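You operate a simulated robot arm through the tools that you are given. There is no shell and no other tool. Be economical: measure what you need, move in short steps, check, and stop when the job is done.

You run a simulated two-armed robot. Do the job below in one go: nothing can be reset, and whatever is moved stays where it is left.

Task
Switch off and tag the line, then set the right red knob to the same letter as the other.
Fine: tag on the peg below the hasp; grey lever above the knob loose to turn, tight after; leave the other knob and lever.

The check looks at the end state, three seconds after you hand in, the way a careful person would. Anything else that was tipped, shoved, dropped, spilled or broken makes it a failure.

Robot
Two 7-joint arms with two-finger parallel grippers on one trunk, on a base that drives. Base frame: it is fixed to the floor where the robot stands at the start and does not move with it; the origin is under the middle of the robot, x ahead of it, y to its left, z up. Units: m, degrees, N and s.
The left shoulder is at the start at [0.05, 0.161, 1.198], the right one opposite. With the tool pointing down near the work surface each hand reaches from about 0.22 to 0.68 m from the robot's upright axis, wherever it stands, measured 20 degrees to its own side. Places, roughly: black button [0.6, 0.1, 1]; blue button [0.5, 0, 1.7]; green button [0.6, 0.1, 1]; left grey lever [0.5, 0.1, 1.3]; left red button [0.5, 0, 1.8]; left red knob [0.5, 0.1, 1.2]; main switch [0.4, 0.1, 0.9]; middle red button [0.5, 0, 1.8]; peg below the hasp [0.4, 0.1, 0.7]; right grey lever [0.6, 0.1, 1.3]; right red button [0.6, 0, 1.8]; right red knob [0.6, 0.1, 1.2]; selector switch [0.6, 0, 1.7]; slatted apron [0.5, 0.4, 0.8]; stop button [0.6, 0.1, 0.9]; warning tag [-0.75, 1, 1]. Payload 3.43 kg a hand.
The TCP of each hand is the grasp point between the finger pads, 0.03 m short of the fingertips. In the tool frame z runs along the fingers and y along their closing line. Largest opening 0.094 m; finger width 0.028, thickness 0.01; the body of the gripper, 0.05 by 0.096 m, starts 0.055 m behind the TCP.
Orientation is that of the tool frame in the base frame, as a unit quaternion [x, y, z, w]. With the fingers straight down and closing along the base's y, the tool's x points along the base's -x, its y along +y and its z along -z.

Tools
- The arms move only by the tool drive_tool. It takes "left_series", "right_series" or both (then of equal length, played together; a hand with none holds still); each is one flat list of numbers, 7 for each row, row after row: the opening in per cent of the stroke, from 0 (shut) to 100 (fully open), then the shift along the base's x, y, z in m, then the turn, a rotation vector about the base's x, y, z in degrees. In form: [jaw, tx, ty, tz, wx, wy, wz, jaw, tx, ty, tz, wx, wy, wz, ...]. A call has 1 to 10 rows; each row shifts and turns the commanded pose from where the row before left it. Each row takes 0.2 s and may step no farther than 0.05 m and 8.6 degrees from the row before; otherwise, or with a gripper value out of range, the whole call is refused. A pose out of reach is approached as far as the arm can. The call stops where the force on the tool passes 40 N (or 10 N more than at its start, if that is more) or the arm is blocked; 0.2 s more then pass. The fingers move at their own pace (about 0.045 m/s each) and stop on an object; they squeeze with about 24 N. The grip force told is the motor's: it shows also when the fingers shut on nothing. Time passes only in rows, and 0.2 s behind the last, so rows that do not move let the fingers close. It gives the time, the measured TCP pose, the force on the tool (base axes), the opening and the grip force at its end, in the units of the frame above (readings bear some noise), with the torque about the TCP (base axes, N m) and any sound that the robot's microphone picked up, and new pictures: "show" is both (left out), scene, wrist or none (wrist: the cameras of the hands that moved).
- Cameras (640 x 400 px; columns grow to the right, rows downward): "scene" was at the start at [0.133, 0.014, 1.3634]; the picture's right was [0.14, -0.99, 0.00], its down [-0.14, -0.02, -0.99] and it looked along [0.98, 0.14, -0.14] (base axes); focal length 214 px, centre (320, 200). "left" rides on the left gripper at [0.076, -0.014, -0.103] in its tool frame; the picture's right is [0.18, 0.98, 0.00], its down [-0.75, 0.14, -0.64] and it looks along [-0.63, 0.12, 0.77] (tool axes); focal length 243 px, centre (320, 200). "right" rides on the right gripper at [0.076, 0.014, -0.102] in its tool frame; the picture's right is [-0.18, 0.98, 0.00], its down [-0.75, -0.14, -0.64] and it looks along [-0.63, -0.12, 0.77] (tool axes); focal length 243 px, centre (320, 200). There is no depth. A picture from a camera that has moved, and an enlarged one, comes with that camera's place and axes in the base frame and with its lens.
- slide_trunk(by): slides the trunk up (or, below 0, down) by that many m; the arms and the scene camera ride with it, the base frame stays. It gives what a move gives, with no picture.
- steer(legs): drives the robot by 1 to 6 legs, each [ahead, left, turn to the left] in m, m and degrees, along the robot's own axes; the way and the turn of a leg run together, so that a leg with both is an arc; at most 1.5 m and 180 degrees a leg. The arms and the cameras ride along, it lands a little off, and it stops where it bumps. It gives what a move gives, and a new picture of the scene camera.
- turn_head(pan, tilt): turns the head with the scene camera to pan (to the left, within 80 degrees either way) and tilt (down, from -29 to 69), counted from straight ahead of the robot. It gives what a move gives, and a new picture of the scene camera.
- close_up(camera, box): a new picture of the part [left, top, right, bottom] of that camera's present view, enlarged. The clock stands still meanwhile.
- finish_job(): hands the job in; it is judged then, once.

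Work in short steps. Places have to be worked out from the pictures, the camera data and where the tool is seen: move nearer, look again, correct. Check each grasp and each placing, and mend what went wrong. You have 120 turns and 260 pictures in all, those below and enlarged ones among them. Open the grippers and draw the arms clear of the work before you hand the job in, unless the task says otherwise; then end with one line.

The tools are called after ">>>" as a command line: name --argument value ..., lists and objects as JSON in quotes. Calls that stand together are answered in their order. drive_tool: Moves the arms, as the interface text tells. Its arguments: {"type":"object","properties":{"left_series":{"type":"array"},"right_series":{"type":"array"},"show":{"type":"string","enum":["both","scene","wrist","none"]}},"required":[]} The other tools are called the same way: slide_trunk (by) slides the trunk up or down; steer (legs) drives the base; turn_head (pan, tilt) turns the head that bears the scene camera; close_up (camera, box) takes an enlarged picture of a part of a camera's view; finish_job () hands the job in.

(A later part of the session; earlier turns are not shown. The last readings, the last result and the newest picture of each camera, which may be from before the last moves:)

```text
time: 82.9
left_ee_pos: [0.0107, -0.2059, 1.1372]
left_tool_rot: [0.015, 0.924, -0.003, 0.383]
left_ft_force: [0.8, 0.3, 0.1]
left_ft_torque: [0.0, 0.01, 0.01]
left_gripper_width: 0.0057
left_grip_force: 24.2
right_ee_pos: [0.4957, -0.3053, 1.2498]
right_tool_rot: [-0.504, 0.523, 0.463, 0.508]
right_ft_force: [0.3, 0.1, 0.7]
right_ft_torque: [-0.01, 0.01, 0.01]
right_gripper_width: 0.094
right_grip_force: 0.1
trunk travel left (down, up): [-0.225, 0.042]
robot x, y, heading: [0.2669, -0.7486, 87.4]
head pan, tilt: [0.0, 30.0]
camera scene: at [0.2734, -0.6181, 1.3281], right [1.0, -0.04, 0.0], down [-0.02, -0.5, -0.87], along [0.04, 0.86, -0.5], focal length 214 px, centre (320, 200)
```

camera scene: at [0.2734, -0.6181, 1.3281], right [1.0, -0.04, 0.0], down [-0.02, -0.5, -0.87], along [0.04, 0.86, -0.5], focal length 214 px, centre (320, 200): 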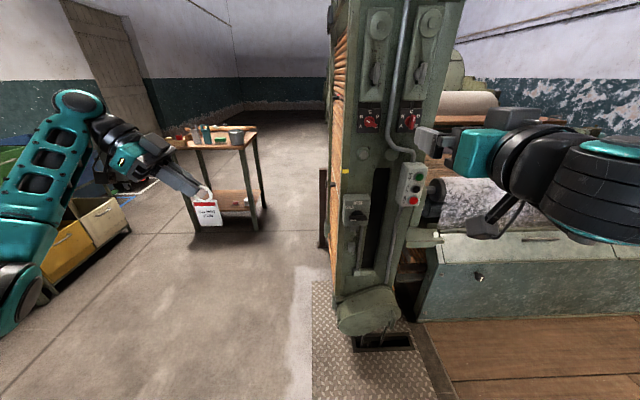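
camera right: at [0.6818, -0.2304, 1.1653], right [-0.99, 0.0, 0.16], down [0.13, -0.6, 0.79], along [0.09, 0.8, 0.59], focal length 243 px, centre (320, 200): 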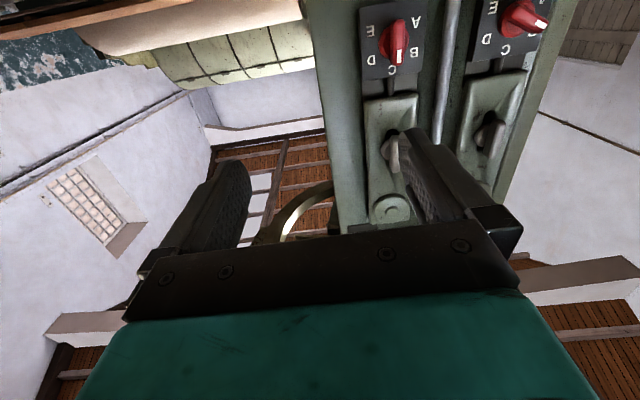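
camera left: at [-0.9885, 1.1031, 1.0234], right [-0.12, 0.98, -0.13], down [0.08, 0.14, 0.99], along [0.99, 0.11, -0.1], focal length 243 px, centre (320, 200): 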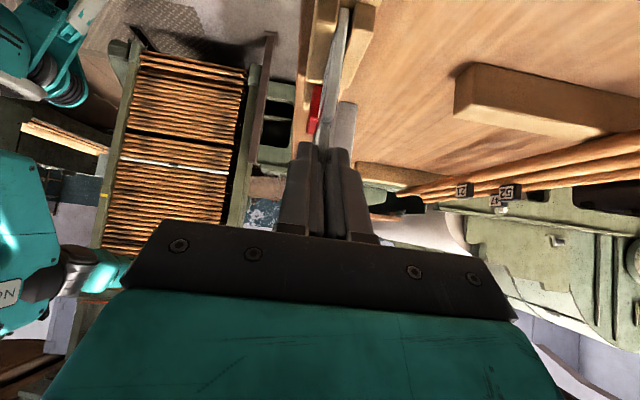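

The base bumped something on its right at y≈-0.75. I go ahead a little to the row I used before (y≈-0.6), straighten up, then strafe right.

>>> steer --legs '[[0.13, 0, 2.6], [0, -0.22, 0]]'

```text
time: 86.3
left_ee_pos: [0.2076, -0.0888, 1.1371]
left_tool_rot: [-0.007, 0.924, 0.005, 0.383]
left_ft_force: [-0.9, 0.5, -0.1]
left_ft_torque: [-0.01, 0.0, 0.01]
left_gripper_width: 0.006
left_grip_force: 24.4
right_ee_pos: [0.6982, -0.1641, 1.249]
right_tool_rot: [0.517, -0.511, -0.475, -0.496]
right_ft_force: [1.2, -0.3, -0.2]
right_ft_torque: [-0.03, 0.0, 0.01]
right_gripper_width: 0.094
right_grip_force: 0.0
trunk travel left (down, up): [-0.225, 0.042]
robot x, y, heading: [0.4894, -0.6128, 90.2]
head pan, tilt: [0.0, 30.0]
camera scene: at [0.491, -0.4886, 1.3282], right [1.0, 0.0, 0.0], down [0.0, -0.5, -0.87], along [0.0, 0.87, -0.5], focal length 214 px, centre (320, 200)
```

scene: 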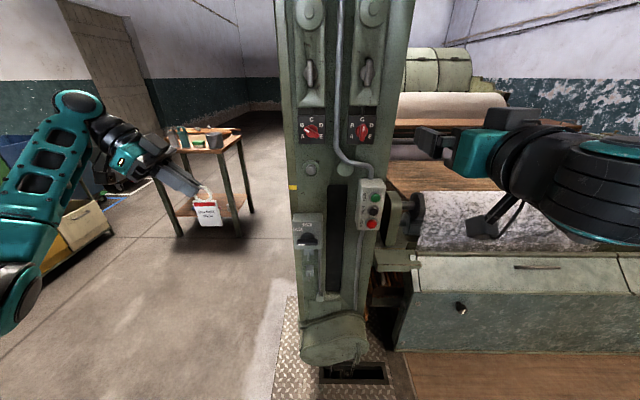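

Good stance. I enlarge the hasp and peg, then lower the trunk (needed to reach z≈0.7) and view again for triangulation.

>>> close_up --camera "scene" --box '[280, 200, 360, 310]'

>>> slide_trunk --by -0.21

>>> turn_head --pan 0 --tilt 30

>>> close_up --camera "scene" --box '[280, 150, 360, 260]'

```text
3.64 times, centred on (320, 255) of scene
camera zoom: at [0.491, -0.4886, 1.3282], right [1.0, 0.0, 0.0], down [0.0, -0.5, -0.87], along [0.0, 0.87, -0.5], focal length 780 px, centre (320, 0)
```

zoom: 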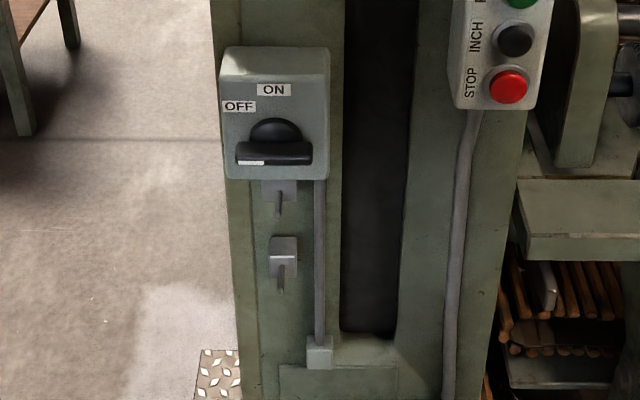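

```text
time: 88.6
left_ee_pos: [0.2082, -0.0887, 0.9283]
left_tool_rot: [-0.008, 0.924, 0.006, 0.383]
left_ft_force: [0.0, 0.3, 0.0]
left_ft_torque: [0.04, -0.01, -0.02]
left_gripper_width: 0.0054
left_grip_force: 23.6
right_ee_pos: [0.6976, -0.1653, 1.04]
right_tool_rot: [0.516, -0.511, -0.475, -0.496]
right_ft_force: [-0.1, 0.6, -0.4]
right_ft_torque: [-0.02, -0.06, 0.01]
right_gripper_width: 0.094
right_grip_force: 0.1
trunk travel left (down, up): [-0.015, 0.252]
robot x, y, heading: [0.4894, -0.6133, 90.2]
head pan, tilt: [0.0, 30.0]
```

```text
time: 89.2
left_ee_pos: [0.208, -0.089, 0.928]
left_tool_rot: [-0.008, 0.924, 0.006, 0.382]
left_ft_force: [0.7, 0.5, 0.2]
left_ft_torque: [0.01, 0.0, 0.0]
left_gripper_width: 0.0057
left_grip_force: 23.7
right_ee_pos: [0.6986, -0.165, 1.0397]
right_tool_rot: [0.517, -0.511, -0.476, -0.496]
right_ft_force: [0.0, -0.3, 0.4]
right_ft_torque: [0.0, -0.01, -0.02]
right_gripper_width: 0.0941
right_grip_force: 0.1
trunk travel left (down, up): [-0.015, 0.252]
robot x, y, heading: [0.4894, -0.6215, 90.2]
head pan, tilt: [0.0, 30.0]
camera scene: at [0.4907, -0.4886, 1.1182], right [1.0, 0.0, 0.0], down [0.0, -0.5, -0.87], along [0.0, 0.87, -0.5], focal length 214 px, centre (320, 200)
```

scene: 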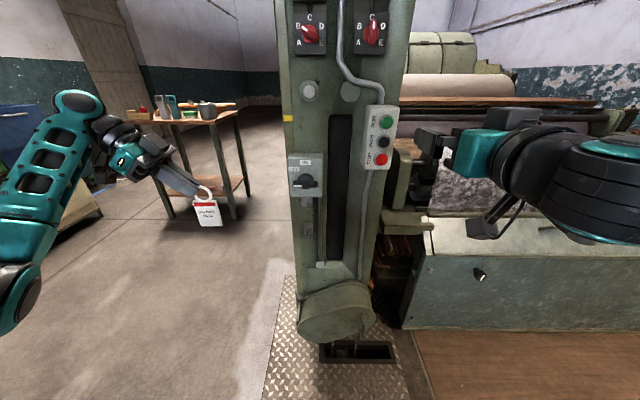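

```text
3.64 times, centred on (320, 205) of scene
camera zoom: at [0.4907, -0.4886, 1.1182], right [1.0, 0.0, 0.0], down [0.0, -0.5, -0.87], along [0.0, 0.87, -0.5], focal length 780 px, centre (320, 182)
```

zoom: 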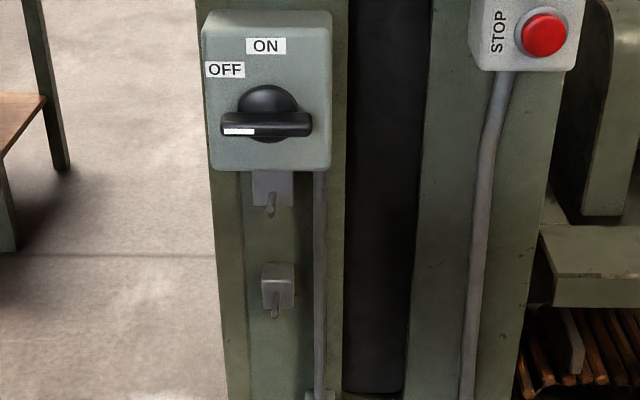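

Peg tip triangulates to about (0.45, 0.06, 0.66). I zoom in more on it for shape.

>>> close_up --camera "scene" --box '[300, 200, 325, 216]'

>>> close_up --camera "scene" --box '[300, 215, 325, 240]'

>>> close_up --camera "left" --box '[160, 0, 480, 220]'

```text
16.00 times, centred on (312, 208) of scene
camera zoom: at [0.4907, -0.4886, 1.1182], right [1.0, 0.0, 0.0], down [0.0, -0.5, -0.87], along [0.0, 0.87, -0.5], focal length 3432 px, centre (440, 72)
```

zoom: 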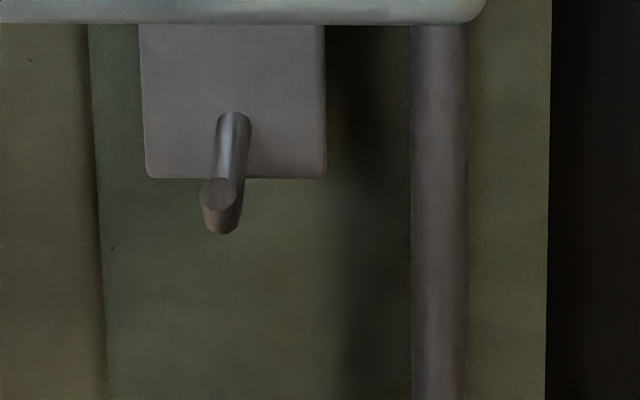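

```text
16.00 times, centred on (312, 228) of scene
camera zoom: at [0.4907, -0.4886, 1.1182], right [1.0, 0.0, 0.0], down [0.0, -0.5, -0.87], along [0.0, 0.87, -0.5], focal length 3432 px, centre (440, -240)
```

zoom: 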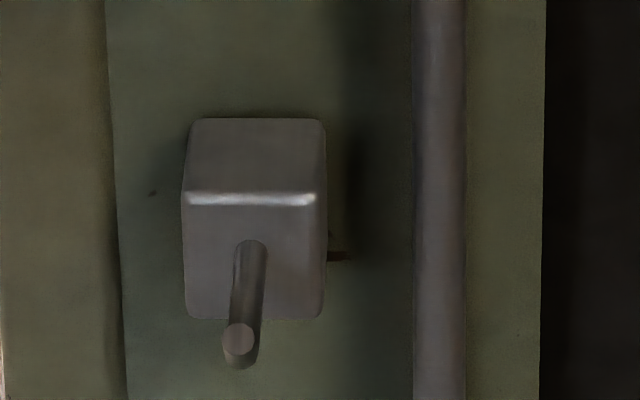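

```text
1.82 times, centred on (320, 110) of left
camera zoom: at [0.0809, -0.1063, 0.9461], right [-0.15, 0.98, -0.13], down [0.08, 0.14, 0.99], along [0.99, 0.14, -0.09], focal length 441 px, centre (320, 364)
```

zoom: 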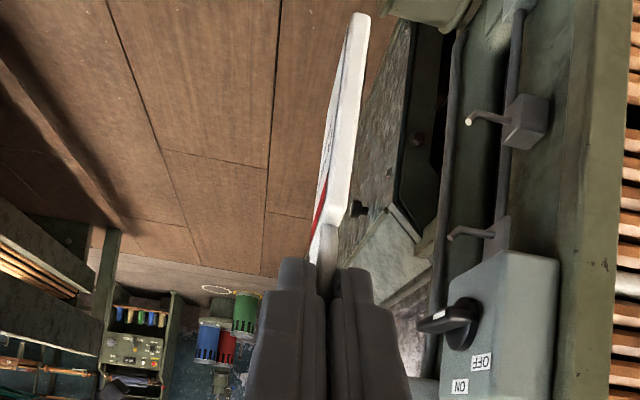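

The peg is a short rod (y≈0.055–0.093, z≈0.66, x≈0.449) with an upturned tip. Before driving closer I fold the right hand down and back out of the way.

>>> drive_tool --right_series '[100, 0.01, -0.01, 0.01, -8.6, 0, 0, 100, 0.01, -0.01, 0.01, -8.6, 0, 0, 100, 0.01, -0.01, 0.01, -8.6, 0, 0, 100, 0.01, -0.01, 0.01, -8.6, 0, 0, 100, 0, -0.01, 0.01, -8.6, 0, 0, 100, 0, -0.01, 0, -8.6, 0, 0, 100, 0, -0.01, 0, -8.6, 0, 0, 100, 0, -0.01, 0, -8.6, 0, 0, 100, 0, -0.01, 0, -8.6, 0, 0, 100, 0, -0.01, 0, -8.6, 0, 0]' --show "scene"

```text
time: 91.4
left_ee_pos: [0.2079, -0.0886, 0.9269]
left_tool_rot: [-0.008, 0.924, 0.006, 0.383]
left_ft_force: [0.0, 0.2, -0.2]
left_ft_torque: [-0.01, 0.04, 0.01]
left_gripper_width: 0.0055
left_grip_force: 24.2
right_ee_pos: [0.7361, -0.2654, 1.0911]
right_tool_rot: [0.716, -0.698, 0.001, -0.011]
right_ft_force: [0.7, -0.7, -0.5]
right_ft_torque: [-0.02, 0.02, 0.03]
right_gripper_width: 0.0938
right_grip_force: 0.0
trunk travel left (down, up): [-0.015, 0.252]
robot x, y, heading: [0.4893, -0.6229, 90.3]
head pan, tilt: [0.0, 30.0]
camera scene: at [0.4906, -0.4886, 1.1182], right [1.0, 0.0, 0.0], down [0.0, -0.5, -0.87], along [0.0, 0.87, -0.5], focal length 214 px, centre (320, 200)
```

scene: 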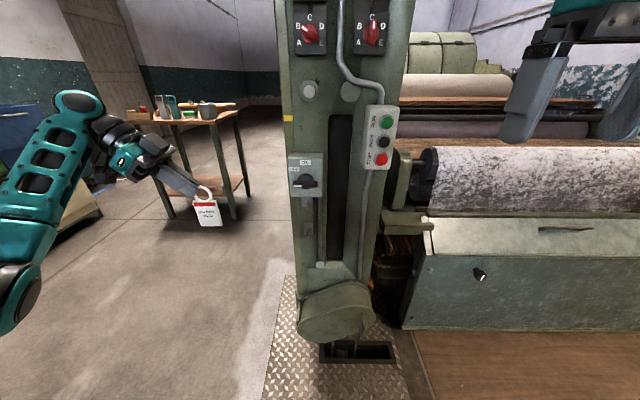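

I drive ahead 0.12 m and a little right, with the tag staying left of the column.

>>> steer --legs '[[0.12, -0.06, 0]]'

```text
time: 92.7
left_ee_pos: [0.2671, 0.0328, 0.9268]
left_tool_rot: [-0.007, 0.924, 0.005, 0.383]
left_ft_force: [0.6, 0.8, -0.2]
left_ft_torque: [0.0, -0.02, -0.02]
left_gripper_width: 0.0059
left_grip_force: 23.9
right_ee_pos: [0.7971, -0.1437, 1.0891]
right_tool_rot: [0.716, -0.698, 0.001, -0.011]
right_ft_force: [-0.2, 0.7, -0.9]
right_ft_torque: [0.0, 0.02, 0.0]
right_gripper_width: 0.0943
right_grip_force: 0.1
trunk travel left (down, up): [-0.015, 0.252]
robot x, y, heading: [0.5489, -0.4943, 90.3]
head pan, tilt: [0.0, 30.0]
camera scene: at [0.5494, -0.367, 1.1181], right [1.0, 0.0, 0.0], down [0.0, -0.5, -0.87], along [0.0, 0.87, -0.5], focal length 214 px, centre (320, 200)
```

scene: 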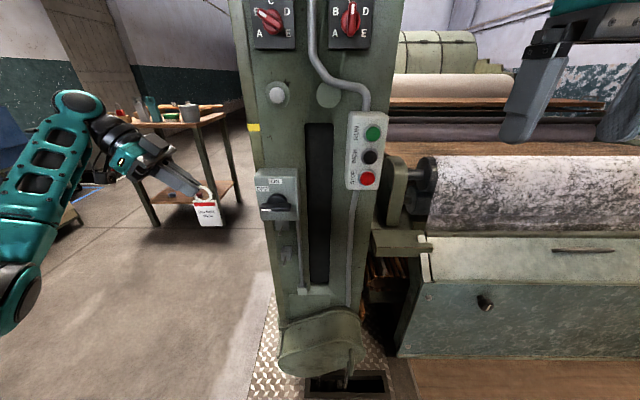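

I lower the tag to peg height left-front of the column, tilting the tool 15° flatter and correcting 1° of yaw.

>>> drive_tool --left_series '[0, 0, -0.008, -0.045, 0, 0, -1, 0, 0, -0.008, -0.045, 0, -7.5, 0, 0, 0, -0.008, -0.045, 0, -7.5, 0, 0, 0.02, -0.008, -0.04, 0, 0, 0, 0, 0.02, 0, -0.04, 0, 0, 0, 0, 0.02, 0, -0.015, 0, 0, 0]' --show "both"

>>> close_up --camera "left" --box '[240, 0, 560, 200]'

>>> close_up --camera "scene" --box '[200, 180, 340, 320]'

```text
time: 94.1
left_ee_pos: [0.3287, 0.0007, 0.6981]
left_tool_rot: [0.001, 0.866, 0.003, 0.501]
left_ft_force: [0.8, 0.3, -1.1]
left_ft_torque: [0.02, 0.02, -0.02]
left_gripper_width: 0.0057
left_grip_force: 24.4
right_ee_pos: [0.7972, -0.1448, 1.089]
right_tool_rot: [0.716, -0.698, -0.001, -0.011]
right_ft_force: [-0.2, 0.5, -0.2]
right_ft_torque: [0.01, 0.03, 0.03]
right_gripper_width: 0.0942
right_grip_force: 0.0
trunk travel left (down, up): [-0.015, 0.252]
robot x, y, heading: [0.5471, -0.4981, 90.3]
head pan, tilt: [0.0, 30.0]
camera scene: at [0.5493, -0.3671, 1.1182], right [1.0, 0.0, 0.0], down [0.0, -0.5, -0.87], along [0.0, 0.87, -0.5], focal length 214 px, centre (320, 200)
camera left: at [0.2006, -0.0146, 0.6817], right [-0.09, 0.98, -0.15], down [-0.18, 0.14, 0.97], along [0.98, 0.12, 0.16], focal length 243 px, centre (320, 200)
```

scene: 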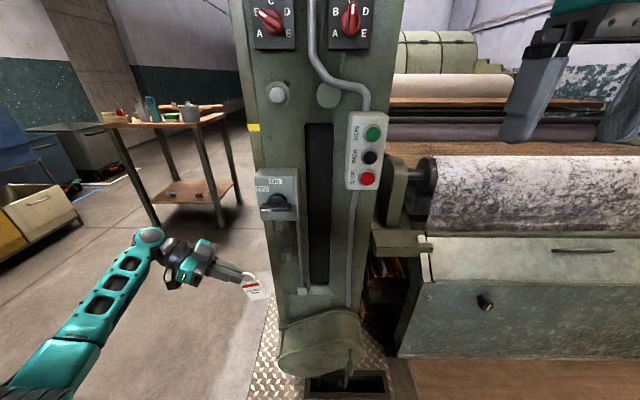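
left: 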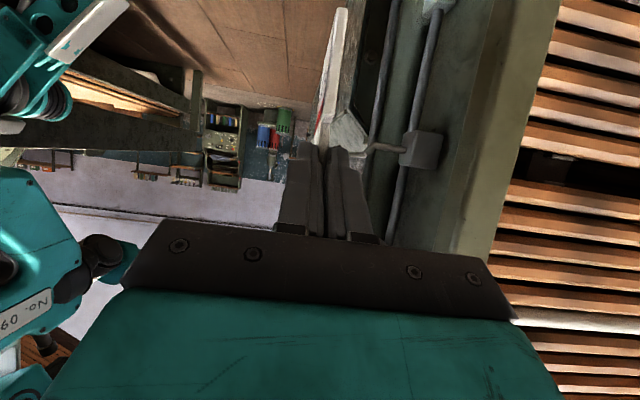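

```text
2.00 times, centred on (400, 100) of left
camera zoom: at [0.2006, -0.0146, 0.6817], right [-0.09, 0.98, -0.15], down [-0.18, 0.14, 0.97], along [0.98, 0.12, 0.16], focal length 485 px, centre (160, 400)
```

zoom: 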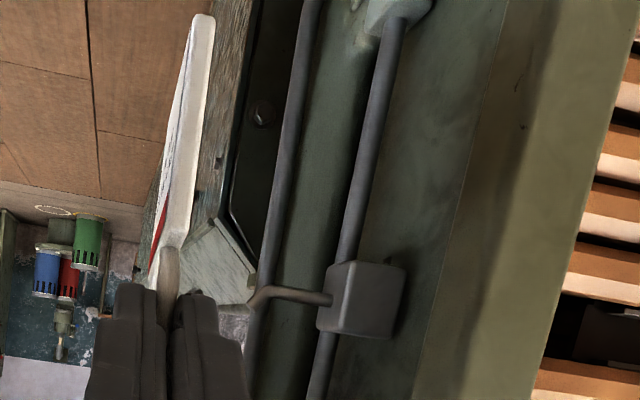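

```text
2.86 times, centred on (270, 250) of scene
camera zoom: at [0.5493, -0.3671, 1.1182], right [1.0, 0.0, 0.0], down [0.0, -0.5, -0.87], along [0.0, 0.87, -0.5], focal length 613 px, centre (463, 57)
```

zoom: 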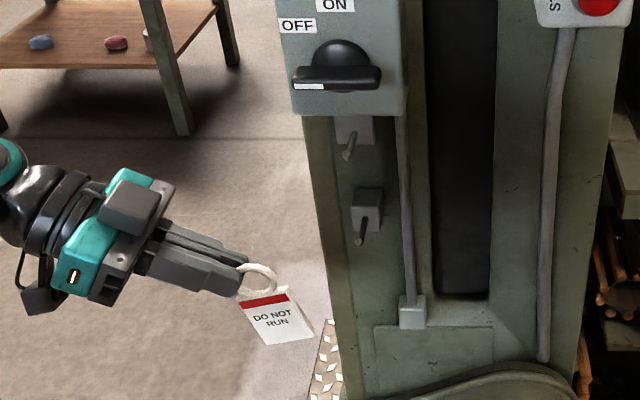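

Tool, ring and peg all visible: ring ≈ (0.37, 0.00, 0.679), rod at z≈0.658 with its tip rising to ≈0.672 at y≈0.052. I bring the ring in front of the tip and check.

>>> drive_tool --left_series '[0, 0.03, 0.005, -0.007, 0, 0, 0, 0, 0.03, 0.005, -0.007, 0, 0, 0, 0, 0.018, 0.005, 0, 0, 0, 0, 0, 0, 0, 0, 0, 0, 0]' --show "none"

>>> close_up --camera "left" --box '[280, 60, 480, 200]'

>>> close_up --camera "scene" --box '[240, 210, 320, 280]'

```text
time: 95.1
left_ee_pos: [0.4057, 0.0176, 0.6827]
left_tool_rot: [0.002, 0.866, 0.002, 0.5]
left_ft_force: [0.2, 0.3, -0.8]
left_ft_torque: [0.02, 0.02, -0.01]
left_gripper_width: 0.0061
left_grip_force: 23.6
right_ee_pos: [0.7972, -0.1438, 1.0893]
right_tool_rot: [0.715, -0.699, 0.001, -0.011]
right_ft_force: [0.2, -0.5, -0.2]
right_ft_torque: [0.03, -0.01, -0.03]
right_gripper_width: 0.0941
right_grip_force: 0.0
trunk travel left (down, up): [-0.015, 0.252]
robot x, y, heading: [0.5491, -0.4987, 90.5]
head pan, tilt: [0.0, 30.0]
```

```text
2.86 times, centred on (380, 130) of left
camera zoom: at [0.2784, 0.0022, 0.6678], right [-0.09, 0.98, -0.15], down [-0.18, 0.14, 0.97], along [0.98, 0.12, 0.16], focal length 693 px, centre (149, 400)
```

zoom: 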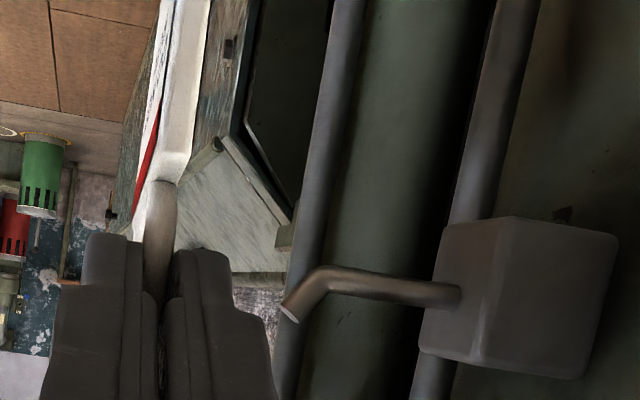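

```text
5.71 times, centred on (280, 245) of scene
camera zoom: at [0.5494, -0.3671, 1.1182], right [1.0, 0.0, 0.0], down [0.0, -0.5, -0.87], along [0.0, 0.87, -0.5], focal length 1226 px, centre (549, -57)
```

zoom: 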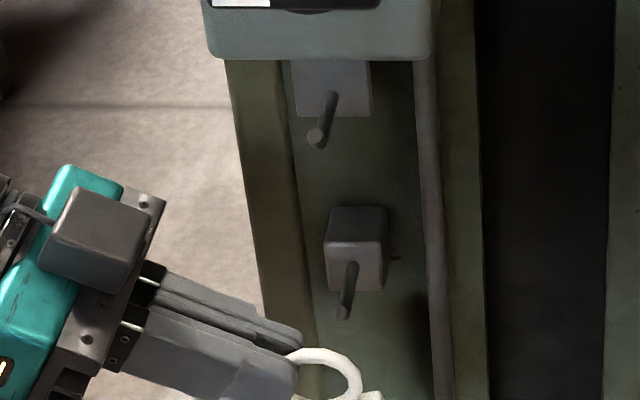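

Ring centre ≈ (0.442, 0.018, 0.665); peg tip at (0.449, 0.053, 0.67). I shift 7 mm in x and push the ring over the tip in y in small steps.

>>> drive_tool --left_series '[0, 0.007, 0, 0, 0, 0, 0, 0, 0, 0.01, 0, 0, 0, 0, 0, 0, 0.01, 0, 0, 0, 0, 0, 0, 0.01, 0, 0, 0, 0]' --show "none"

>>> close_up --camera "left" --box '[280, 60, 480, 200]'

>>> close_up --camera "scene" --box '[250, 220, 310, 270]'

```text
time: 96.1
left_ee_pos: [0.4127, 0.0453, 0.6829]
left_tool_rot: [0.001, 0.866, 0.002, 0.5]
left_ft_force: [0.1, -0.3, -0.4]
left_ft_torque: [0.02, 0.01, -0.01]
left_gripper_width: 0.0058
left_grip_force: 24.1
right_ee_pos: [0.797, -0.1431, 1.0889]
right_tool_rot: [0.715, -0.699, 0.0, -0.012]
right_ft_force: [0.2, 0.3, -0.2]
right_ft_torque: [0.05, -0.03, 0.0]
right_gripper_width: 0.0943
right_grip_force: 0.2
trunk travel left (down, up): [-0.015, 0.252]
robot x, y, heading: [0.5489, -0.498, 90.2]
head pan, tilt: [0.0, 30.0]
```

```text
2.86 times, centred on (380, 130) of left
camera zoom: at [0.2843, 0.0313, 0.6681], right [-0.09, 0.98, -0.15], down [-0.18, 0.14, 0.97], along [0.98, 0.12, 0.16], focal length 693 px, centre (149, 400)
```

zoom: 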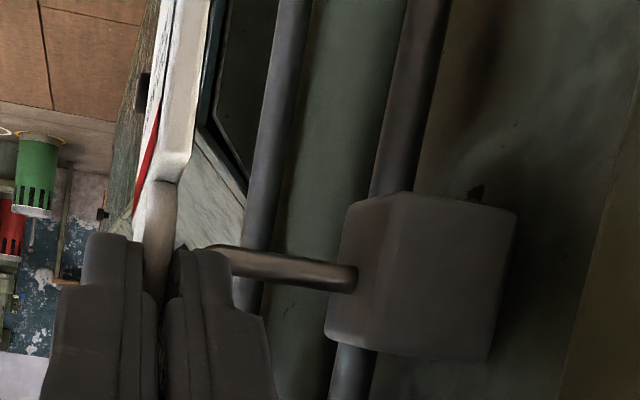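

```text
8.00 times, centred on (280, 245) of scene
camera zoom: at [0.5494, -0.3671, 1.1182], right [1.0, 0.0, 0.0], down [0.0, -0.5, -0.87], along [0.0, 0.87, -0.5], focal length 1716 px, centre (640, -160)
```

zoom: 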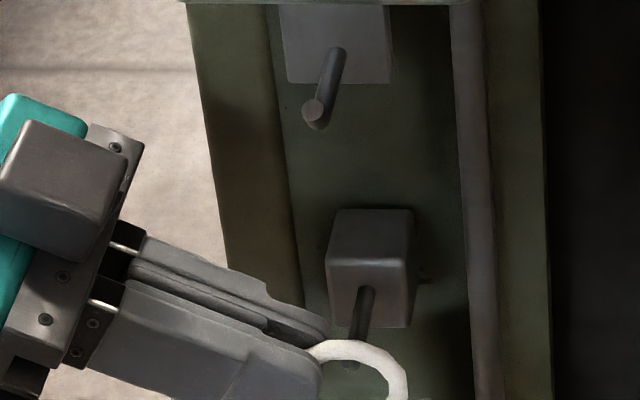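

The tip shows inside the ring hole. I continue 2 cm in y.

>>> drive_tool --left_series '[0, 0, 0.007, 0, 0, 0, 0, 0, 0, 0.007, 0, 0, 0, 0, 0, 0, 0.007, 0, 0, 0, 0]' --show "none"

>>> close_up --camera "left" --box '[280, 60, 480, 200]'

>>> close_up --camera "scene" --box '[250, 220, 310, 270]'

```text
time: 96.9
left_ee_pos: [0.4114, 0.0673, 0.6841]
left_tool_rot: [0.001, 0.866, 0.003, 0.5]
left_ft_force: [0.2, -0.1, -0.9]
left_ft_torque: [0.01, 0.04, -0.02]
left_gripper_width: 0.0056
left_grip_force: 24.2
right_ee_pos: [0.7959, -0.1434, 1.0888]
right_tool_rot: [0.716, -0.698, 0.001, -0.011]
right_ft_force: [0.2, -0.6, -0.2]
right_ft_torque: [0.01, -0.01, -0.02]
right_gripper_width: 0.0941
right_grip_force: 0.1
trunk travel left (down, up): [-0.015, 0.252]
robot x, y, heading: [0.5466, -0.4982, 90.3]
head pan, tilt: [0.0, 30.0]
```

```text
2.86 times, centred on (380, 130) of left
camera zoom: at [0.2845, 0.0525, 0.6692], right [-0.09, 0.98, -0.15], down [-0.18, 0.14, 0.97], along [0.98, 0.12, 0.16], focal length 693 px, centre (149, 400)
```

zoom: 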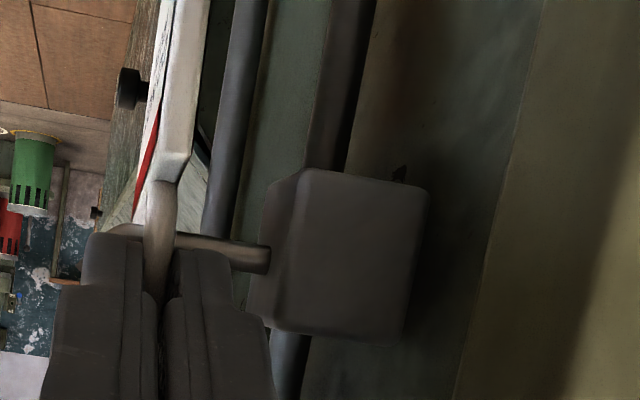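

```text
8.00 times, centred on (280, 245) of scene
camera zoom: at [0.5494, -0.3671, 1.1182], right [1.0, 0.0, 0.0], down [0.0, -0.5, -0.87], along [0.0, 0.87, -0.5], focal length 1716 px, centre (640, -160)
```

zoom: 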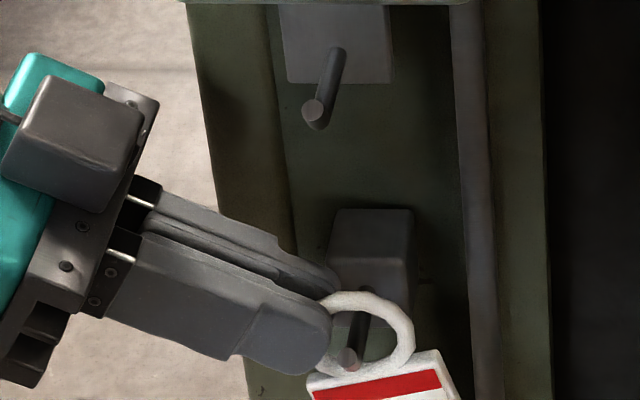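

The ring is over the rod with the upturned tip in front of it. I lower until it rests on the rod.

>>> drive_tool --left_series '[0, 0, 0.001, -0.004, 0, 0, 0, 0, 0, 0, -0.004, 0, 0, 0]' --show "none"

>>> close_up --camera "scene" --box '[250, 220, 310, 270]'

```text
time: 97.5
left_ee_pos: [0.4118, 0.0684, 0.677]
left_tool_rot: [0.0, 0.866, 0.005, 0.501]
left_ft_force: [-0.9, 0.8, 2.2]
left_ft_torque: [-0.03, -0.08, -0.05]
left_gripper_width: 0.0061
left_grip_force: 23.8
right_ee_pos: [0.797, -0.1439, 1.0893]
right_tool_rot: [0.715, -0.699, 0.0, -0.011]
right_ft_force: [0.3, 1.0, 0.8]
right_ft_torque: [0.01, -0.02, 0.0]
right_gripper_width: 0.094
right_grip_force: 0.1
trunk travel left (down, up): [-0.015, 0.252]
robot x, y, heading: [0.5455, -0.4998, 90.1]
head pan, tilt: [0.0, 30.0]
```

```text
8.00 times, centred on (280, 245) of scene
camera zoom: at [0.5493, -0.3673, 1.1183], right [1.0, 0.0, 0.0], down [0.0, -0.5, -0.87], along [0.0, 0.87, -0.5], focal length 1716 px, centre (640, -160)
```

zoom: 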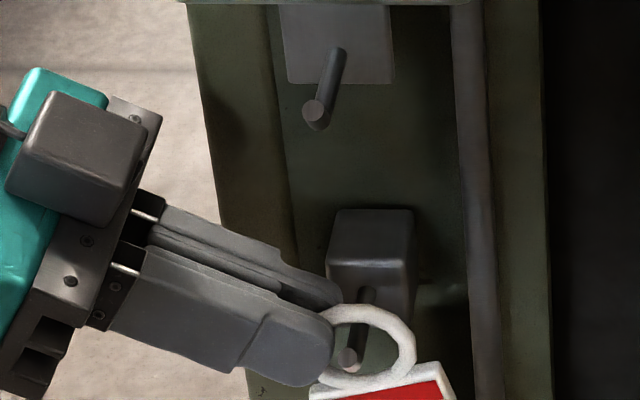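

There is light contact on the rod. I open just a little (to ~14 mm) to release and watch.

>>> drive_tool --left_series '[15, 0, 0, 0, 0, 0, 0, 15, 0, 0, 0, 0, 0, 0]' --show "none"

>>> close_up --camera "scene" --box '[250, 220, 320, 290]'

>>> close_up --camera "left" --box '[280, 60, 480, 200]'

```text
time: 98.1
left_ee_pos: [0.4118, 0.0697, 0.6769]
left_tool_rot: [0.0, 0.865, 0.004, 0.501]
left_ft_force: [-4.7, 8.2, 4.7]
left_ft_torque: [-0.06, -0.11, 0.19]
left_gripper_width: 0.0091
left_grip_force: 0.1
right_ee_pos: [0.796, -0.1432, 1.0898]
right_tool_rot: [0.715, -0.699, 0.0, -0.012]
right_ft_force: [-0.1, 0.1, 0.1]
right_ft_torque: [0.01, 0.02, -0.01]
right_gripper_width: 0.094
right_grip_force: 0.0
trunk travel left (down, up): [-0.015, 0.252]
robot x, y, heading: [0.5479, -0.4991, 90.2]
head pan, tilt: [0.0, 30.0]
```

```text
5.71 times, centred on (285, 255) of scene
camera zoom: at [0.5491, -0.367, 1.1182], right [1.0, 0.0, 0.0], down [0.0, -0.5, -0.87], along [0.0, 0.87, -0.5], focal length 1226 px, centre (520, -114)
```

zoom: 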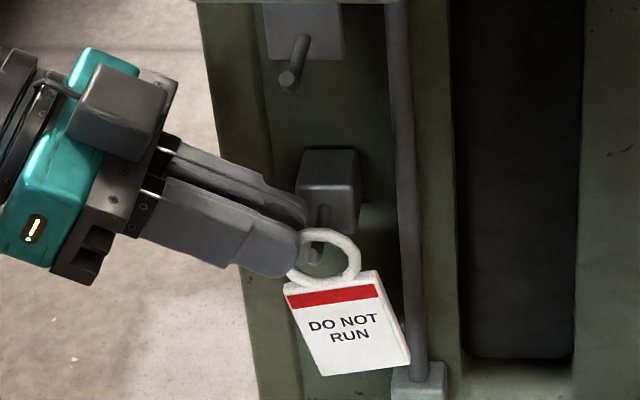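

```text
2.86 times, centred on (380, 130) of left
camera zoom: at [0.2839, 0.0543, 0.6617], right [-0.09, 0.98, -0.15], down [-0.18, 0.13, 0.97], along [0.98, 0.12, 0.17], focal length 693 px, centre (149, 400)
```

zoom: 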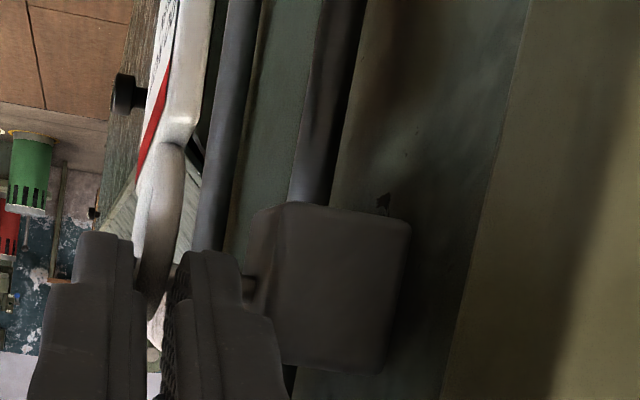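

The front finger opens against the peg's tip, but the grip is off the ring (9 mm gap). I slip the fingers out along the tool axis in small steps.

>>> drive_tool --left_series '[10, -0.004, 0, 0.002, 0, 0, 0, 10, -0.009, 0, 0.005, 0, 0, 0, 12, -0.013, 0, 0.007, 0, 0, 0, 15, -0.013, 0, 0.007, 0, 0, 0]' --show "none"

>>> close_up --camera "scene" --box '[250, 220, 320, 290]'

>>> close_up --camera "left" --box '[280, 60, 480, 200]'

```text
time: 99.1
left_ee_pos: [0.3726, 0.0679, 0.696]
left_tool_rot: [0.001, 0.866, 0.002, 0.5]
left_ft_force: [-0.7, -0.3, -0.1]
left_ft_torque: [-0.01, 0.02, 0.03]
left_gripper_width: 0.0139
left_grip_force: 0.1
right_ee_pos: [0.7963, -0.1436, 1.0897]
right_tool_rot: [0.715, -0.699, 0.0, -0.012]
right_ft_force: [0.0, -0.7, 0.0]
right_ft_torque: [-0.02, -0.01, 0.03]
right_gripper_width: 0.094
right_grip_force: 0.1
trunk travel left (down, up): [-0.015, 0.252]
robot x, y, heading: [0.5463, -0.4989, 89.9]
head pan, tilt: [0.0, 30.0]
```

```text
5.71 times, centred on (285, 255) of scene
camera zoom: at [0.5493, -0.3672, 1.1182], right [1.0, 0.0, 0.0], down [0.0, -0.5, -0.87], along [0.0, 0.87, -0.5], focal length 1226 px, centre (520, -114)
```

zoom: 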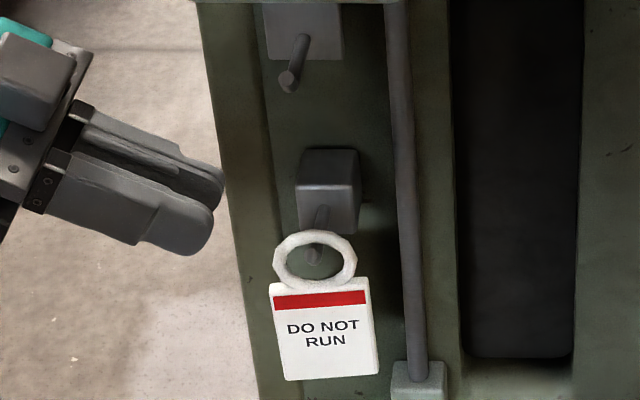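

```text
2.86 times, centred on (380, 130) of left
camera zoom: at [0.2447, 0.053, 0.6811], right [-0.09, 0.98, -0.16], down [-0.18, 0.14, 0.97], along [0.98, 0.12, 0.16], focal length 693 px, centre (149, 400)
```

zoom: 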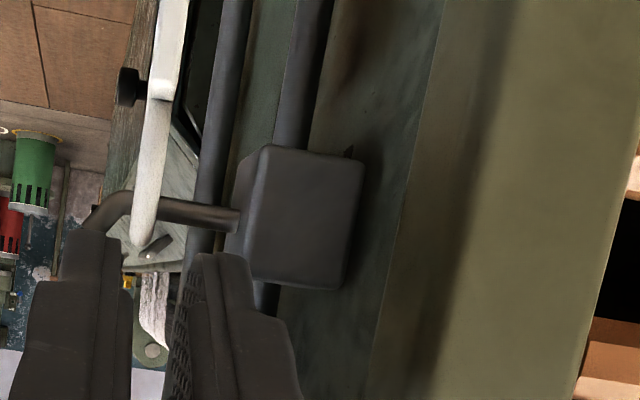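

The tag hangs freely on the peg. I withdraw the left hand leftward and back, then raise the trunk for the lever and knob.

>>> drive_tool --left_series '[15, -0.04, 0, 0.02, 0, 0, 0, 30, -0.045, -0.01, 0.01, 0, 0, 0, 30, -0.03, -0.03, 0.02, 0, 0, 0, 30, 0, -0.04, 0.02, 0, 7.5, 0, 30, 0, -0.04, 0.02, 0, 7.5, 0, 30, 0, -0.04, 0.02, 0, 7.5, 0, 30, 0, -0.04, 0.02, 0, 7.5, 0, 30, 0, -0.03, 0.02, 0, 7.5, 0, 30, 0, 0, 0.02, 0, 7.5, 0]' --show "none"

>>> slide_trunk --by 0.21

>>> turn_head --pan 0 --tilt 10

>>> close_up --camera "scene" --box '[250, 60, 410, 240]'

```text
time: 101.1
left_ee_pos: [0.2578, -0.163, 0.8665]
left_tool_rot: [0.002, 0.992, 0.001, 0.129]
left_ft_force: [-1.5, -0.9, -0.1]
left_ft_torque: [0.01, 0.0, -0.02]
left_gripper_width: 0.028
left_grip_force: 0.1
right_ee_pos: [0.7962, -0.1438, 1.0901]
right_tool_rot: [0.716, -0.698, 0.0, -0.012]
right_ft_force: [0.7, -0.1, -0.3]
right_ft_torque: [0.01, -0.01, 0.03]
right_gripper_width: 0.0938
right_grip_force: 0.0
trunk travel left (down, up): [-0.015, 0.252]
robot x, y, heading: [0.548, -0.4956, 90.0]
head pan, tilt: [0.0, 30.0]
```

```text
time: 103.3
left_ee_pos: [0.258, -0.1637, 1.0774]
left_tool_rot: [0.002, 0.991, 0.001, 0.13]
left_ft_force: [-0.3, 0.5, 0.3]
left_ft_torque: [-0.01, -0.01, -0.03]
left_gripper_width: 0.0283
left_grip_force: 0.1
right_ee_pos: [0.7966, -0.1441, 1.2991]
right_tool_rot: [0.715, -0.699, 0.0, -0.012]
right_ft_force: [0.0, -0.9, -1.1]
right_ft_torque: [0.03, -0.03, 0.0]
right_gripper_width: 0.0942
right_grip_force: 0.1
trunk travel left (down, up): [-0.225, 0.042]
robot x, y, heading: [0.5486, -0.4973, 89.9]
head pan, tilt: [0.0, 30.0]
```

```text
time: 104.2
left_ee_pos: [0.2578, -0.1621, 1.076]
left_tool_rot: [0.002, 0.991, 0.002, 0.131]
left_ft_force: [-0.4, -0.3, -0.7]
left_ft_torque: [0.04, 0.02, 0.01]
left_gripper_width: 0.0281
left_grip_force: 0.1
right_ee_pos: [0.7958, -0.1436, 1.2992]
right_tool_rot: [0.716, -0.698, 0.001, -0.012]
right_ft_force: [0.6, -0.5, 0.2]
right_ft_torque: [0.01, 0.03, 0.0]
right_gripper_width: 0.094
right_grip_force: 0.1
trunk travel left (down, up): [-0.225, 0.042]
robot x, y, heading: [0.5489, -0.493, 90.1]
head pan, tilt: [0.0, 10.0]
camera scene: at [0.5493, -0.3646, 1.3604], right [1.0, 0.0, 0.0], down [0.0, -0.17, -0.98], along [0.0, 0.98, -0.17], focal length 214 px, centre (320, 200)
```

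scene: 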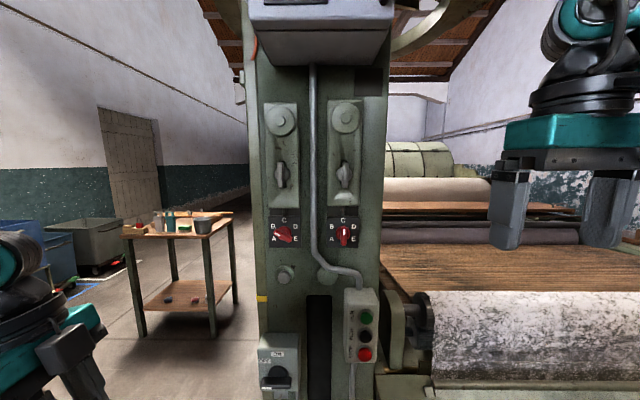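

```text
2.22 times, centred on (330, 150) of scene
camera zoom: at [0.5493, -0.3646, 1.3604], right [1.0, 0.0, 0.0], down [0.0, -0.17, -0.98], along [0.0, 0.98, -0.17], focal length 477 px, centre (298, 311)
```

zoom: 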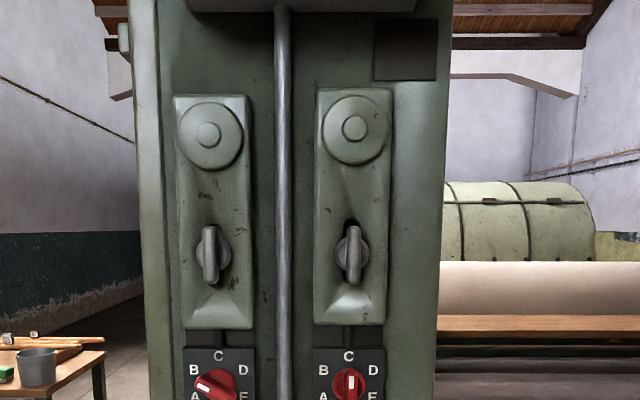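

I enlarge levers and knobs from this straight-on view.

>>> close_up --camera "scene" --box '[260, 140, 370, 250]'

>>> close_up --camera "scene" --box '[322, 145, 366, 200]'

>>> close_up --camera "scene" --box '[260, 145, 304, 200]'

```text
3.64 times, centred on (315, 195) of scene
camera zoom: at [0.5493, -0.3646, 1.3604], right [1.0, 0.0, 0.0], down [0.0, -0.17, -0.98], along [0.0, 0.98, -0.17], focal length 780 px, centre (338, 218)
```

zoom: 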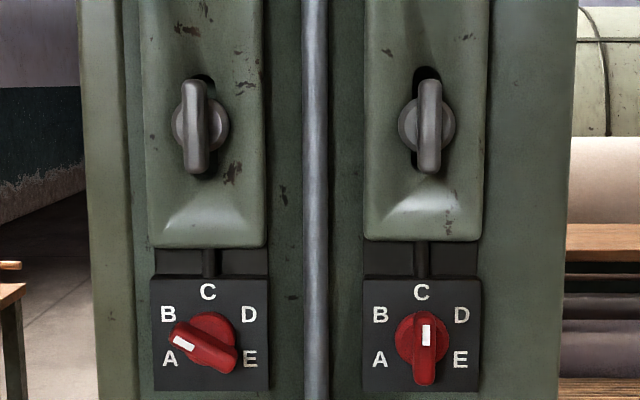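

```text
7.27 times, centred on (344, 172) of scene
camera zoom: at [0.5493, -0.3646, 1.3604], right [1.0, 0.0, 0.0], down [0.0, -0.17, -0.98], along [0.0, 0.98, -0.17], focal length 1560 px, centre (146, 400)
```

zoom: 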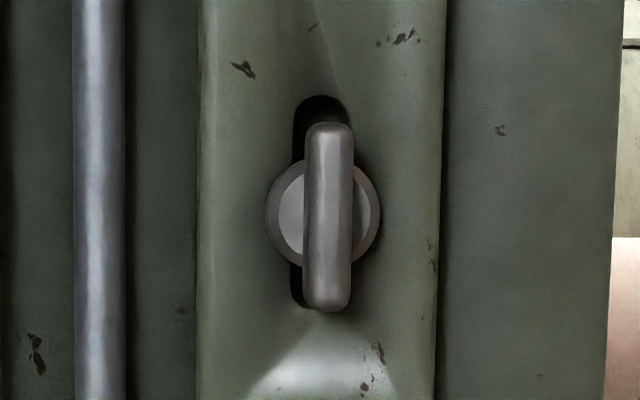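

```text
7.27 times, centred on (282, 172) of scene
camera zoom: at [0.5493, -0.3646, 1.3604], right [1.0, 0.0, 0.0], down [0.0, -0.17, -0.98], along [0.0, 0.98, -0.17], focal length 1560 px, centre (596, 400)
```

zoom: 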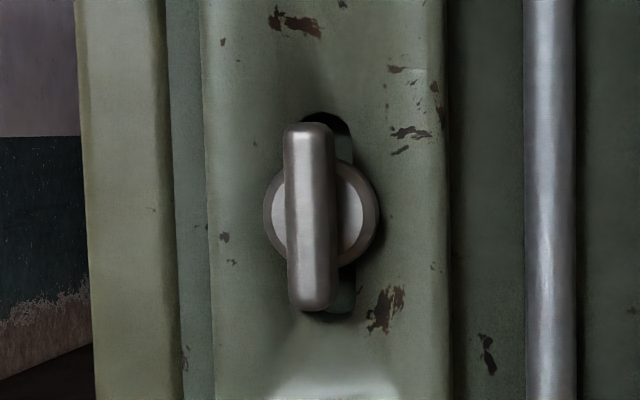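

Both levers are vertical (tight), left knob at B, right knob at C. I pitch the right hand up to point at the panel, moving in front of the right lever at a safe distance.

>>> drive_tool --right_series '[100, -0.01, 0, 0, 8.6, 0, 0, 100, -0.01, 0, 0, 8.6, 0, 0, 100, -0.01, 0, 0, 8.6, 0, 0, 100, -0.01, 0, 0, 8.6, 0, 0, 100, -0.01, 0, 0, 8.6, 0, 0, 100, -0.01, 0, 0, 8.6, 0, 0, 100, -0.01, 0, 0, 8.6, 0, 0, 100, -0.01, 0, 0, 8.6, 0, 0, 100, -0.01, 0, 0, 8.6, 0, 0, 100, -0.01, 0, 0, 8.6, 0, 0]' --show "wrist"

```text
time: 106.3
left_ee_pos: [0.2566, -0.1621, 1.0766]
left_tool_rot: [0.002, 0.991, 0.002, 0.13]
left_ft_force: [-0.6, -0.1, -0.4]
left_ft_torque: [0.0, -0.01, 0.01]
left_gripper_width: 0.0279
left_grip_force: 0.1
right_ee_pos: [0.6786, -0.1171, 1.3306]
right_tool_rot: [0.515, -0.511, -0.475, -0.497]
right_ft_force: [0.3, -0.1, 0.1]
right_ft_torque: [0.01, 0.01, -0.02]
right_gripper_width: 0.094
right_grip_force: 0.0
right hand out of reach, approached as far as the arm can: row 8, 9, 10
trunk travel left (down, up): [-0.225, 0.042]
robot x, y, heading: [0.5485, -0.4955, 89.9]
head pan, tilt: [0.0, 10.0]
camera right: at [0.6648, -0.2239, 1.2607], right [-0.99, 0.03, 0.16], down [0.11, -0.6, 0.79], along [0.12, 0.8, 0.59], focal length 243 px, centre (320, 200)
```

right: 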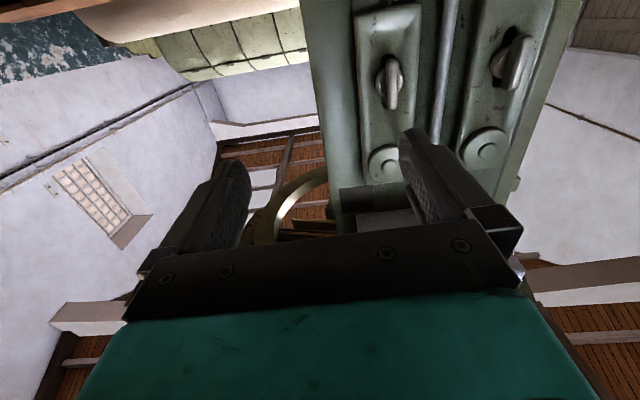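

The lever centre works out near (0.602, 0.07, 1.332). I align laterally and level the pitch, then look again.

>>> drive_tool --right_series '[80, -0.04, 0.01, 0, 5, 0, 0, 80, -0.037, 0.02, 0, 0, 0, 0]' --show "wrist"

>>> close_up --camera "right" --box '[240, 0, 440, 180]'

```text
time: 107.0
left_ee_pos: [0.2561, -0.1626, 1.0773]
left_tool_rot: [0.002, 0.991, 0.001, 0.131]
left_ft_force: [0.2, -0.2, -0.4]
left_ft_torque: [0.0, -0.03, 0.0]
left_gripper_width: 0.0281
left_grip_force: 0.0
right_ee_pos: [0.6016, -0.087, 1.3292]
right_tool_rot: [-0.493, 0.489, 0.499, 0.519]
right_ft_force: [-0.2, 0.0, -0.2]
right_ft_torque: [0.0, -0.04, -0.01]
right_gripper_width: 0.0751
right_grip_force: 0.0
trunk travel left (down, up): [-0.225, 0.042]
robot x, y, heading: [0.5473, -0.4947, 90.1]
head pan, tilt: [0.0, 10.0]
camera right: at [0.588, -0.1882, 1.2494], right [-0.99, 0.01, 0.16], down [0.11, -0.67, 0.73], along [0.12, 0.74, 0.66], focal length 243 px, centre (320, 200)
```

right: 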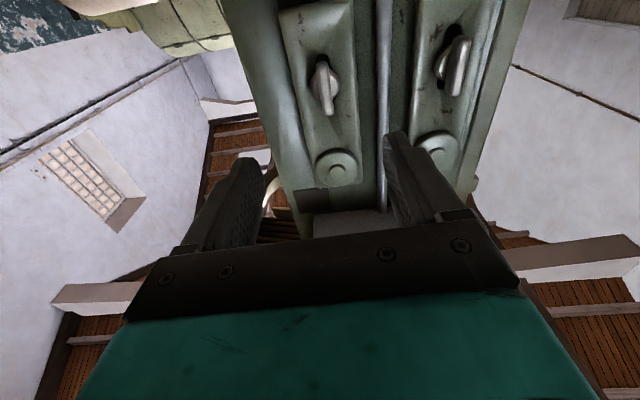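

```text
2.22 times, centred on (340, 90) of right
camera zoom: at [0.588, -0.1882, 1.2494], right [-0.99, 0.01, 0.16], down [0.11, -0.67, 0.73], along [0.12, 0.74, 0.66], focal length 539 px, centre (276, 444)
```

zoom: 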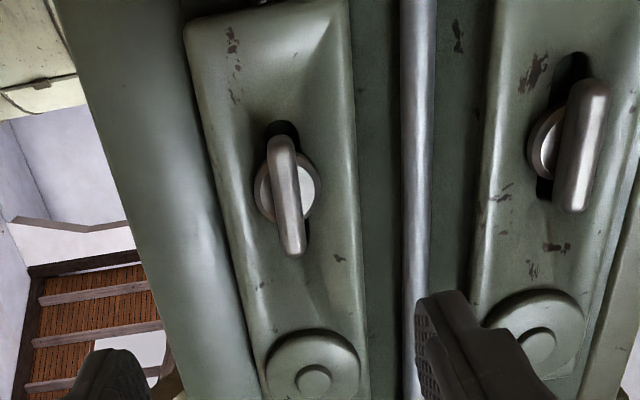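

Lever bar front at about (0.602, 0.09, 1.335). I advance to just short of it with fingers straddling.

>>> drive_tool --right_series '[45, 0, 0.045, 0.002, -2, 0, 0, 45, 0, 0.045, 0.002, 0, 0, 0, 45, 0, 0.04, 0.0, 0, 0, 0]' --show "wrist"

>>> close_up --camera "scene" --box '[310, 130, 390, 230]'

```text
time: 107.8
left_ee_pos: [0.2573, -0.1637, 1.0752]
left_tool_rot: [0.002, 0.991, 0.001, 0.131]
left_ft_force: [0.2, 0.5, 0.1]
left_ft_torque: [0.0, 0.0, -0.01]
left_gripper_width: 0.0284
left_grip_force: 0.0
right_ee_pos: [0.603, 0.0447, 1.3337]
right_tool_rot: [-0.502, 0.499, 0.489, 0.51]
right_ft_force: [-0.1, -0.2, 0.2]
right_ft_torque: [-0.01, 0.01, 0.01]
right_gripper_width: 0.0422
right_grip_force: 0.1
trunk travel left (down, up): [-0.225, 0.042]
robot x, y, heading: [0.5511, -0.4967, 90.2]
head pan, tilt: [0.0, 10.0]
camera right: at [0.5887, -0.0586, 1.2583], right [-0.99, 0.02, 0.16], down [0.11, -0.64, 0.76], along [0.12, 0.77, 0.63], focal length 243 px, centre (320, 200)
```

right: 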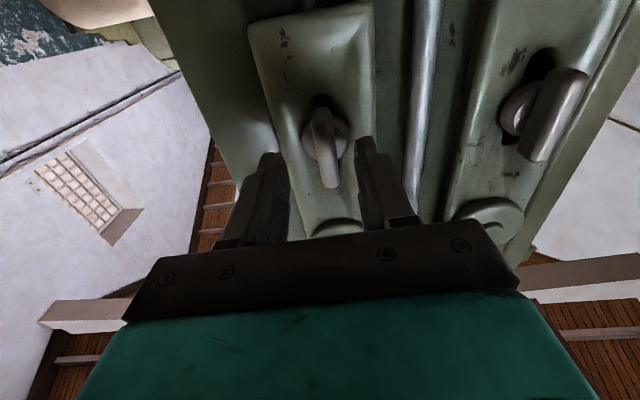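

```text
4.00 times, centred on (350, 180) of scene
camera zoom: at [0.5493, -0.3641, 1.3604], right [1.0, 0.0, 0.0], down [0.0, -0.17, -0.98], along [0.0, 0.98, -0.17], focal length 858 px, centre (200, 280)
```

zoom: 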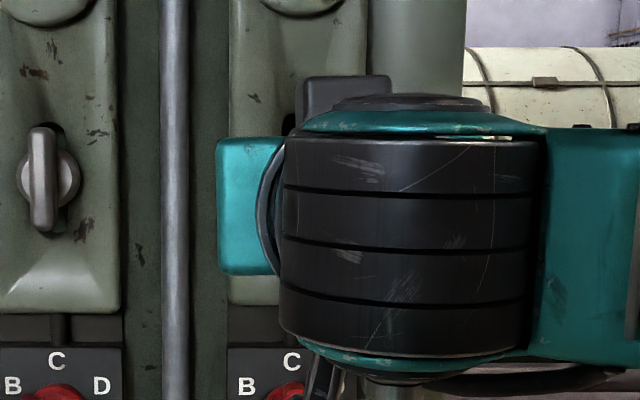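

Centred on the bar. I advance 2.5 cm gently and close.

>>> drive_tool --right_series '[45, 0, 0.013, 0.001, 0, 0, 0, 45, 0, 0.012, 0, 0, 0, 0, 0, 0, 0, 0, 0, 0, 0, 0, 0, 0, 0, 0, 0, 0, 0, 0, 0, 0, 0, 0, 0, 0, 0, 0, 0, 0, 0, 0]' --show "wrist"

```text
time: 109.2
left_ee_pos: [0.2555, -0.1644, 1.0764]
left_tool_rot: [0.002, 0.991, 0.003, 0.131]
left_ft_force: [0.3, -0.5, -0.2]
left_ft_torque: [-0.01, -0.01, 0.02]
left_gripper_width: 0.0284
left_grip_force: 0.1
right_ee_pos: [0.5983, 0.0671, 1.3364]
right_tool_rot: [-0.505, 0.496, 0.49, 0.509]
right_ft_force: [-12.6, -14.1, -4.9]
right_ft_torque: [0.33, 0.0, 0.82]
right_gripper_width: 0.0126
right_grip_force: 45.0
trunk travel left (down, up): [-0.225, 0.042]
robot x, y, heading: [0.5466, -0.4987, 90.3]
head pan, tilt: [0.0, 10.0]
camera right: at [0.5859, -0.0373, 1.2609], right [-0.99, 0.01, 0.16], down [0.11, -0.64, 0.76], along [0.11, 0.77, 0.63], focal length 243 px, centre (320, 200)
```

right: 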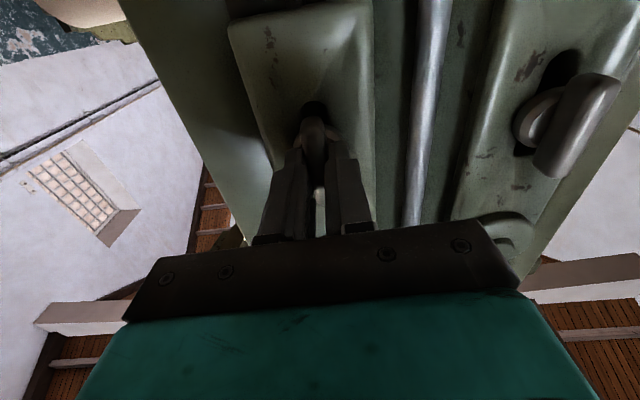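

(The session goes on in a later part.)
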